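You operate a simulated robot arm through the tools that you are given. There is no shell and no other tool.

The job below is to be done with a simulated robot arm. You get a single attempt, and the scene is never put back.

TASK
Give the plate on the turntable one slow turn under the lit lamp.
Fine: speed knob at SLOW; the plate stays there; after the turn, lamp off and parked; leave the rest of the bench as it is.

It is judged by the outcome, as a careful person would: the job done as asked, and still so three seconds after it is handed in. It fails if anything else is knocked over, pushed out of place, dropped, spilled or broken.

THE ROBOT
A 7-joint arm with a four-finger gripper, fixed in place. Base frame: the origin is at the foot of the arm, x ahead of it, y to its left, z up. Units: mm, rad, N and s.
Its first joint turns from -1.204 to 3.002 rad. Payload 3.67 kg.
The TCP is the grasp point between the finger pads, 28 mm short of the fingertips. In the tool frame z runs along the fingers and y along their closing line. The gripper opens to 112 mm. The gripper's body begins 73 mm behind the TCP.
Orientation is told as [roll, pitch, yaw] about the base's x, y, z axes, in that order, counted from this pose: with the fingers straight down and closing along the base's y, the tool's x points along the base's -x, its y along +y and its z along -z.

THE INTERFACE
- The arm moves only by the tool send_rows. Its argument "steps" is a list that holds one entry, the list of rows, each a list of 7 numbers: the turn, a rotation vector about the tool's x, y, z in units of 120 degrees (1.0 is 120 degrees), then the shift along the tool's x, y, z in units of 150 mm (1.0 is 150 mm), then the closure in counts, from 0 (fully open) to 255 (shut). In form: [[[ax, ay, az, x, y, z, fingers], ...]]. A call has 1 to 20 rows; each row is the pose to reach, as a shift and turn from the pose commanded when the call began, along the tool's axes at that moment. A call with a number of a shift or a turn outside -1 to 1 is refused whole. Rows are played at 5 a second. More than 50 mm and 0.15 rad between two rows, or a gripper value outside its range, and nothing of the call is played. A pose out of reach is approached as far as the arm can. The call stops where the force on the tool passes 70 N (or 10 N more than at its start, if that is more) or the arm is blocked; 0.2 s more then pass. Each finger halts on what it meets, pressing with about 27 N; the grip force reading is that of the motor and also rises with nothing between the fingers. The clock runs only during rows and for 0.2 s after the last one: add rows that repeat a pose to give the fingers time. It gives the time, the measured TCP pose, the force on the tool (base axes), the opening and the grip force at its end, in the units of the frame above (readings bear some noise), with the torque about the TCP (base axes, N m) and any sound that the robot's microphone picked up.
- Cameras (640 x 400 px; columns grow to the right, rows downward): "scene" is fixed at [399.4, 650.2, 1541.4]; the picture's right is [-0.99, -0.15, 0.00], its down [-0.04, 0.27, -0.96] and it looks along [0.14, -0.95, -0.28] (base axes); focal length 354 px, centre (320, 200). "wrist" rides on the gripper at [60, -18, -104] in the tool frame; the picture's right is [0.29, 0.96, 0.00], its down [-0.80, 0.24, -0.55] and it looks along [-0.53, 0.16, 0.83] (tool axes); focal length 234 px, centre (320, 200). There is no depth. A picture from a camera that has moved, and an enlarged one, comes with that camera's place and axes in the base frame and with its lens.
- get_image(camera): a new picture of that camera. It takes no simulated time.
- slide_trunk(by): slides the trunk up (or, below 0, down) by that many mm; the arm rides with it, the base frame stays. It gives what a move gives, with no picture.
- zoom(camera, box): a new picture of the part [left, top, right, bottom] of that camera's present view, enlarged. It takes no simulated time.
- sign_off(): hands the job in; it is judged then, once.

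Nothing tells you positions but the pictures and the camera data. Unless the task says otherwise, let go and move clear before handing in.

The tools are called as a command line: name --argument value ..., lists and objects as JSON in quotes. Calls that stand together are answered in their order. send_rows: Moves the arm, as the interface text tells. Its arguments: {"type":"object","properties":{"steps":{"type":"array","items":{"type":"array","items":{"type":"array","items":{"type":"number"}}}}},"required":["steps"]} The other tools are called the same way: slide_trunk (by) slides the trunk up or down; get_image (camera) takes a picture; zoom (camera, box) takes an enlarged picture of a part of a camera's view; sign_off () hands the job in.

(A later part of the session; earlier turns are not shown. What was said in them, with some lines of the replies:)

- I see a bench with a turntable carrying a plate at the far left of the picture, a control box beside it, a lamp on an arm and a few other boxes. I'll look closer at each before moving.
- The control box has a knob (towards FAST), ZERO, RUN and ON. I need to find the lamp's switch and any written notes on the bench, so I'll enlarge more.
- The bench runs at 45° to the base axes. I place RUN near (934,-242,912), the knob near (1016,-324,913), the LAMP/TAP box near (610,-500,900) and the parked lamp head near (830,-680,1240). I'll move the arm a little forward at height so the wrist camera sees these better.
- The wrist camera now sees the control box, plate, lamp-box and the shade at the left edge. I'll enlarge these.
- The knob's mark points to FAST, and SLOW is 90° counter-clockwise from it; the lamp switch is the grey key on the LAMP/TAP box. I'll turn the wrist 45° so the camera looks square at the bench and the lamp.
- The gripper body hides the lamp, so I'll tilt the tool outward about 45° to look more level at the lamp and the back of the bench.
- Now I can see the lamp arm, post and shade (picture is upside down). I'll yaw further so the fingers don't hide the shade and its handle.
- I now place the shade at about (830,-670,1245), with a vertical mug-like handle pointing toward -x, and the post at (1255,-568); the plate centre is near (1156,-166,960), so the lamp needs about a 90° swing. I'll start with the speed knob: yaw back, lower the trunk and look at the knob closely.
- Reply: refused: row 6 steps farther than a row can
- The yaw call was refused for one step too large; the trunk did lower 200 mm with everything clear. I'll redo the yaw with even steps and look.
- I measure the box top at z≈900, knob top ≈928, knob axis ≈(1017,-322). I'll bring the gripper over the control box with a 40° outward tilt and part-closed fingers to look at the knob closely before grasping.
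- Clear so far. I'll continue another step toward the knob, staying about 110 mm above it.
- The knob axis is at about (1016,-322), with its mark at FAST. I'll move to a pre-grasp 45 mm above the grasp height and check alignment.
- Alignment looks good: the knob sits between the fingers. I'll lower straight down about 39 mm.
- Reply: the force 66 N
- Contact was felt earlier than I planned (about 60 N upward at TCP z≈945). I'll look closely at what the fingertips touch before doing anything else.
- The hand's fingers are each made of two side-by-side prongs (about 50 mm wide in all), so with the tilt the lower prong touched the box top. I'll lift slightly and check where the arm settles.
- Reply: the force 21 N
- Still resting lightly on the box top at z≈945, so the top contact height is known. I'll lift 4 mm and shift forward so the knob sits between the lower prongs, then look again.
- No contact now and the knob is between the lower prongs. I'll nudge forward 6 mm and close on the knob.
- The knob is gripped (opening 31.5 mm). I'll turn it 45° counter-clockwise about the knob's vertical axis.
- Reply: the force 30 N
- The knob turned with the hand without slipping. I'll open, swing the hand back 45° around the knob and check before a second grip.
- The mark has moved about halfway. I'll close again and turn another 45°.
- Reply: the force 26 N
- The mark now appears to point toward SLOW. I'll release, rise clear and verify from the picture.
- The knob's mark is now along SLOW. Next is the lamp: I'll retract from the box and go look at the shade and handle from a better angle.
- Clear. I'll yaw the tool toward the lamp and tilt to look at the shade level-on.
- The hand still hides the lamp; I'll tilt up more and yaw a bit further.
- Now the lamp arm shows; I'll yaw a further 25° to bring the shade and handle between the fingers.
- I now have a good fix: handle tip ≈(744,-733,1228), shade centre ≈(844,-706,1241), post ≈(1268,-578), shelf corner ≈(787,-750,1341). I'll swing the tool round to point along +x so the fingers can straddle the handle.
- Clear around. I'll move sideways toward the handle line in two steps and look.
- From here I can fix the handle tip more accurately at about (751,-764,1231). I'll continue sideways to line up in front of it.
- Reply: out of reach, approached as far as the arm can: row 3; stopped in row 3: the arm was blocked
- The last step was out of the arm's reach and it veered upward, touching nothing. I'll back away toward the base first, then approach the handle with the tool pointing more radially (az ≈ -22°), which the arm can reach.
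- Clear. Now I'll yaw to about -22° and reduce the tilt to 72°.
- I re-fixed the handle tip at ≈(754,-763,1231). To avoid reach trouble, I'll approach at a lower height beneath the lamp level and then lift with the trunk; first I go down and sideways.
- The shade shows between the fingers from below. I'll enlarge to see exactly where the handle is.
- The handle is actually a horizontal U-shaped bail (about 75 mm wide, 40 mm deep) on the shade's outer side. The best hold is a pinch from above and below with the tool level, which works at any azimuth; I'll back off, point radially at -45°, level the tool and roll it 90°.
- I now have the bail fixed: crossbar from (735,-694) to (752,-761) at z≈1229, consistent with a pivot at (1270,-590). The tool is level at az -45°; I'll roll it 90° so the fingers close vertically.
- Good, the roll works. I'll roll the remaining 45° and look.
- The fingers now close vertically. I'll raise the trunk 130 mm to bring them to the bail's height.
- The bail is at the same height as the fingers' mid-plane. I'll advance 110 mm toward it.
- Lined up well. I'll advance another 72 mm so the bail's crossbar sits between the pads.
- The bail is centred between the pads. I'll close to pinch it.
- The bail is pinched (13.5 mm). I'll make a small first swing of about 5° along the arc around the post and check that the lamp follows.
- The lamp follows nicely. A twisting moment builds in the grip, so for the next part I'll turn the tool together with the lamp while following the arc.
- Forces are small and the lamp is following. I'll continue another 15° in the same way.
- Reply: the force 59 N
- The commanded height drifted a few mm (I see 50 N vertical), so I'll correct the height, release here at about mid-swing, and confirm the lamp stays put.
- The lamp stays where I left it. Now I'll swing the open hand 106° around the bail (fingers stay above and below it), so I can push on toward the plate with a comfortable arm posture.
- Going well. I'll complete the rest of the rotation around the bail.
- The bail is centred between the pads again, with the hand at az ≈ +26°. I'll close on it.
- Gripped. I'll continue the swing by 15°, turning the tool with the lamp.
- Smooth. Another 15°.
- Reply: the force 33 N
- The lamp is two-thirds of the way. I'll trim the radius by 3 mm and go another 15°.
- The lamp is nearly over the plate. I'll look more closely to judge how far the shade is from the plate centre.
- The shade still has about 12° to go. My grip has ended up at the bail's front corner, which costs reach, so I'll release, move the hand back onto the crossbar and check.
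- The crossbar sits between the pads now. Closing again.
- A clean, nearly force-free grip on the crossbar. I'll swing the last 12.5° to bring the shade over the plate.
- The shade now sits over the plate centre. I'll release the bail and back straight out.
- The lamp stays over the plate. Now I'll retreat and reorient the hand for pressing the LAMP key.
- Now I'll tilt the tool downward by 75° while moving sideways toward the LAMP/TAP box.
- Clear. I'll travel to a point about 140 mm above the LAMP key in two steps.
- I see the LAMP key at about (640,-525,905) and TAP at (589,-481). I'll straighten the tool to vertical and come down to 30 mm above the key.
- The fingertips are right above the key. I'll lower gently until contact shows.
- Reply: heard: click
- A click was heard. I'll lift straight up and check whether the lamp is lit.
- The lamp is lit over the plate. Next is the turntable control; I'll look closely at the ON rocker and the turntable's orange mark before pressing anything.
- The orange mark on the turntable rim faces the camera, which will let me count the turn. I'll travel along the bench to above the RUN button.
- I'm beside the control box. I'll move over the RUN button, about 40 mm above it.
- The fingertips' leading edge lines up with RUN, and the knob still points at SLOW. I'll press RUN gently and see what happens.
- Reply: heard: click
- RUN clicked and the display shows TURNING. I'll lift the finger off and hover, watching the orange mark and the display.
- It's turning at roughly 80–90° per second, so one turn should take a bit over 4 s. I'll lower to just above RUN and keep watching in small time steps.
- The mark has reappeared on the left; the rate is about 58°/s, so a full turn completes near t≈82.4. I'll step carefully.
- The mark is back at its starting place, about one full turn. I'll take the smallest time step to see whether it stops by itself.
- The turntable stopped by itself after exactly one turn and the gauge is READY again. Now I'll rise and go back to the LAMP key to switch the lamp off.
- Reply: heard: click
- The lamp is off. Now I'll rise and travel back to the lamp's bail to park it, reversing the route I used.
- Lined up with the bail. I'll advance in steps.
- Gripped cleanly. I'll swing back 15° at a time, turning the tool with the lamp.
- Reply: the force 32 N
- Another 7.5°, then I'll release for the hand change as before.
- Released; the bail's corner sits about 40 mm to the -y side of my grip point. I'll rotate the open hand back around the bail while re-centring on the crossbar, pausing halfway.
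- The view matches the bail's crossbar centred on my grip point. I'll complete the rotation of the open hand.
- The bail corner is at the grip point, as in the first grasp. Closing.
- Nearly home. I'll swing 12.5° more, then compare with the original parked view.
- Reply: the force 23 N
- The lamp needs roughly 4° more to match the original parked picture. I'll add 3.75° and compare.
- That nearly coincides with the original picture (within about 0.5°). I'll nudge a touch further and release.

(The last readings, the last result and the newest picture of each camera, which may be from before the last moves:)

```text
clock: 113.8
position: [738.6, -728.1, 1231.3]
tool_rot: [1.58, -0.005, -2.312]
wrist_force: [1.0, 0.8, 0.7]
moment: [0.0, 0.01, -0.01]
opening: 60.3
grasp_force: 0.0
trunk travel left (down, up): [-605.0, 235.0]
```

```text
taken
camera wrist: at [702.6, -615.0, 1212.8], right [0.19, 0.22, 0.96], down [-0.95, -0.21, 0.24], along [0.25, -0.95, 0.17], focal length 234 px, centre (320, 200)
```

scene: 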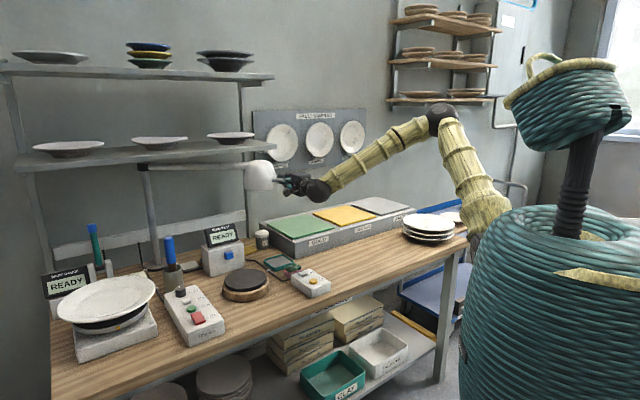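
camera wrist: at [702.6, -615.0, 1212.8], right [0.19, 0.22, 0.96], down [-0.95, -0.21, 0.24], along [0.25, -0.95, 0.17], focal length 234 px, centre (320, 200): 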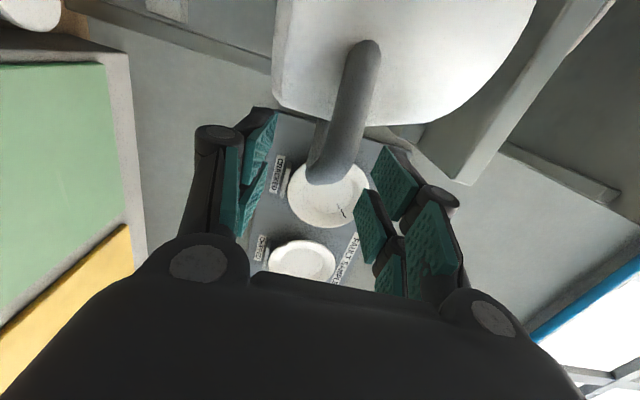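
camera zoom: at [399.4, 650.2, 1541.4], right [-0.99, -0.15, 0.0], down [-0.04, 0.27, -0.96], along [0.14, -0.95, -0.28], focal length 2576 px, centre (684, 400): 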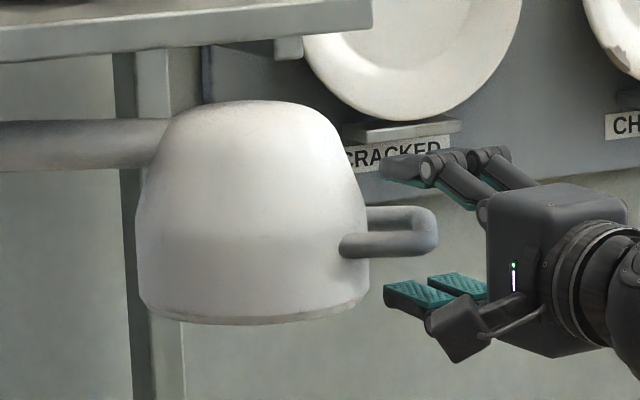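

The lamp now matches its original parked view exactly. I'll back straight out without touching it.

send_rows --steps '[[[0, 0, 0, 0, 0, -0.2, 118], [0, 0, 0, 0, 0, -0.45, 118], [0, 0, 0, 0, 0, -0.7, 118], [0, 0, 0, 0, 0, -1.0, 118]]]'

send_rows --steps '[[[0, 0, 0, 0, 0, -0.25, 118], [0, 0, 0, 0, 0, -0.5, 118], [0, 0, 0, 0, 0, -0.75, 118], [0, 0, 0, 0, 0, -1.0, 118]]]'

get_image --camera "scene"

zoom --camera "scene" --box '[230, 145, 310, 200]'

zoom --camera "scene" --box '[30, 210, 240, 370]'

zoom --camera "scene" --box '[150, 270, 240, 350]'

```text
clock: 114.8
position: [628.8, -623.5, 1234.8]
tool_rot: [1.58, -0.006, -2.314]
wrist_force: [0.4, 0.9, 0.6]
moment: [0.02, 0.07, -0.04]
opening: 60.3
grasp_force: 0.1
trunk travel left (down, up): [-605.0, 235.0]
```

```text
clock: 115.8
position: [559.7, -552.6, 1236.3]
tool_rot: [1.582, -0.006, -2.312]
wrist_force: [-0.1, 0.0, -0.6]
moment: [-0.01, 0.01, -0.03]
opening: 60.1
grasp_force: 0.3
out of reach, approached as far as the arm can: row 3, 4
trunk travel left (down, up): [-605.0, 235.0]
```

```text
taken
```

scene: 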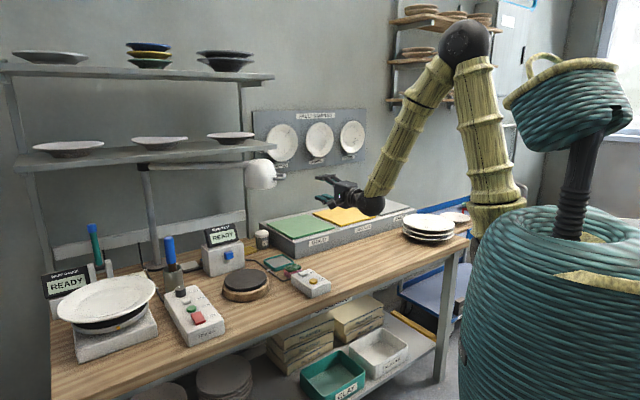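

```text
7.27 times, centred on (270, 172) of scene
camera zoom: at [399.4, 650.2, 1541.4], right [-0.99, -0.15, 0.0], down [-0.04, 0.27, -0.96], along [0.14, -0.95, -0.28], focal length 2576 px, centre (684, 400)
```

zoom: 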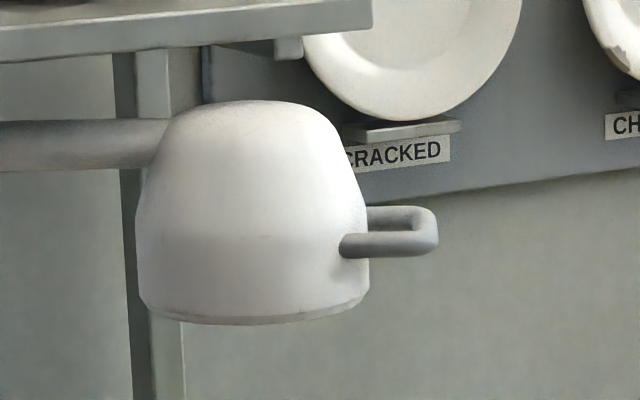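

```text
2.50 times, centred on (135, 290) of scene
camera zoom: at [399.4, 650.2, 1541.4], right [-0.99, -0.15, 0.0], down [-0.04, 0.27, -0.96], along [0.14, -0.95, -0.28], focal length 886 px, centre (782, -25)
```

zoom: 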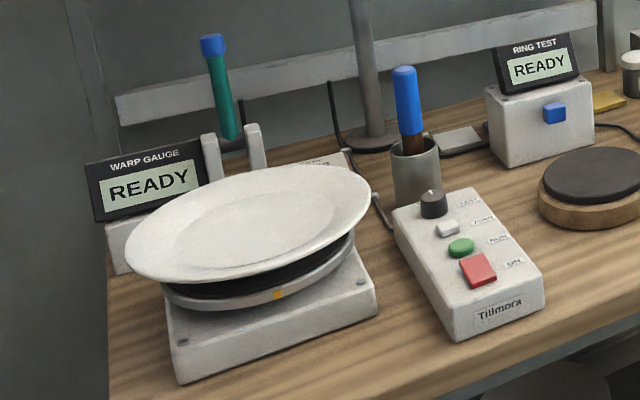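

```text
5.00 times, centred on (195, 310) of scene
camera zoom: at [399.4, 650.2, 1541.4], right [-0.99, -0.15, 0.0], down [-0.04, 0.27, -0.96], along [0.14, -0.95, -0.28], focal length 1771 px, centre (945, -350)
```

zoom: 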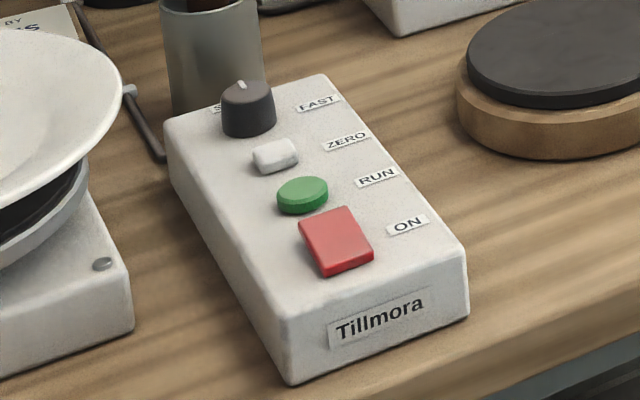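

The lamp is off and parked exactly as at the start, the knob is at SLOW, the plate is in place, and the gauge reads READY. I'll do one last check of the LAMP/TAP box area before handing in.

zoom --camera "scene" --box '[190, 220, 340, 310]'

send_rows --steps '[[[0, 0, 0, 0, 0, 0, 118], [0, 0, 0, 0, 0, 0, 118], [0, 0, 0, 0, 0, 0, 118], [0, 0, 0, 0, 0, 0, 118], [0, 0, 0, 0, 0, 0, 118]]]'

get_image --camera "scene"

```text
4.27 times, centred on (265, 265) of scene
camera zoom: at [399.4, 650.2, 1541.4], right [-0.99, -0.15, 0.0], down [-0.04, 0.27, -0.96], along [0.14, -0.95, -0.28], focal length 1512 px, centre (555, -77)
```

zoom: 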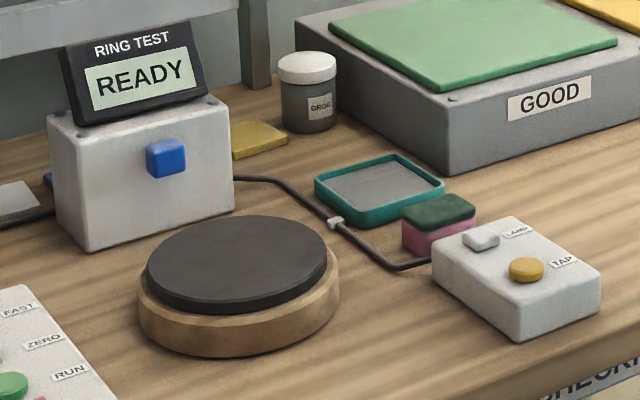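

```text
clock: 117.0
position: [559.0, -555.3, 1235.0]
tool_rot: [1.58, -0.004, -2.311]
wrist_force: [0.9, 0.5, 0.3]
moment: [0.01, 0.0, 0.03]
opening: 60.5
grasp_force: 0.0
trunk travel left (down, up): [-605.0, 235.0]
```

```text
taken
```

scene: 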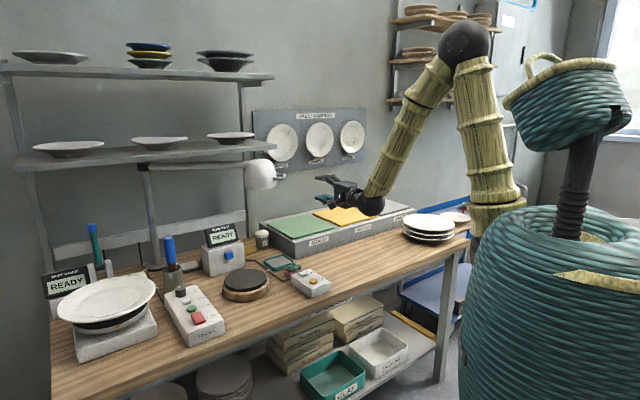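

Everything on the bench matches its starting place. The plate had one full slow turn under the lit lamp, the lamp is off and parked, and the knob is at SLOW. The gripper is empty and clear, so I'm handing in.

sign_off

```text
The job is handed in.
```

The plate had one full slow turn under the lit lamp, and I've handed the job in.

- **Speed knob:** it was at FAST. I turned it to SLOW and left it there.
- **Turn:** with the lamp lit over the plate, I pressed RUN. The turntable made one turn in about 6 seconds and stopped by itself. Its orange mark came back to where it started, and the gauge reads READY again.
- **Lamp:** it is off and back in its parked position. The picture matches the one from the start.
- **Rest of the bench:** the plate stayed on the turntable and nothing else looks moved. I did not touch ON, ZERO or TAP.

While I was lining up on the knob, a fingertip pressed on top of the control box with about 60 N. The box shows no shift or damage in the pictures.
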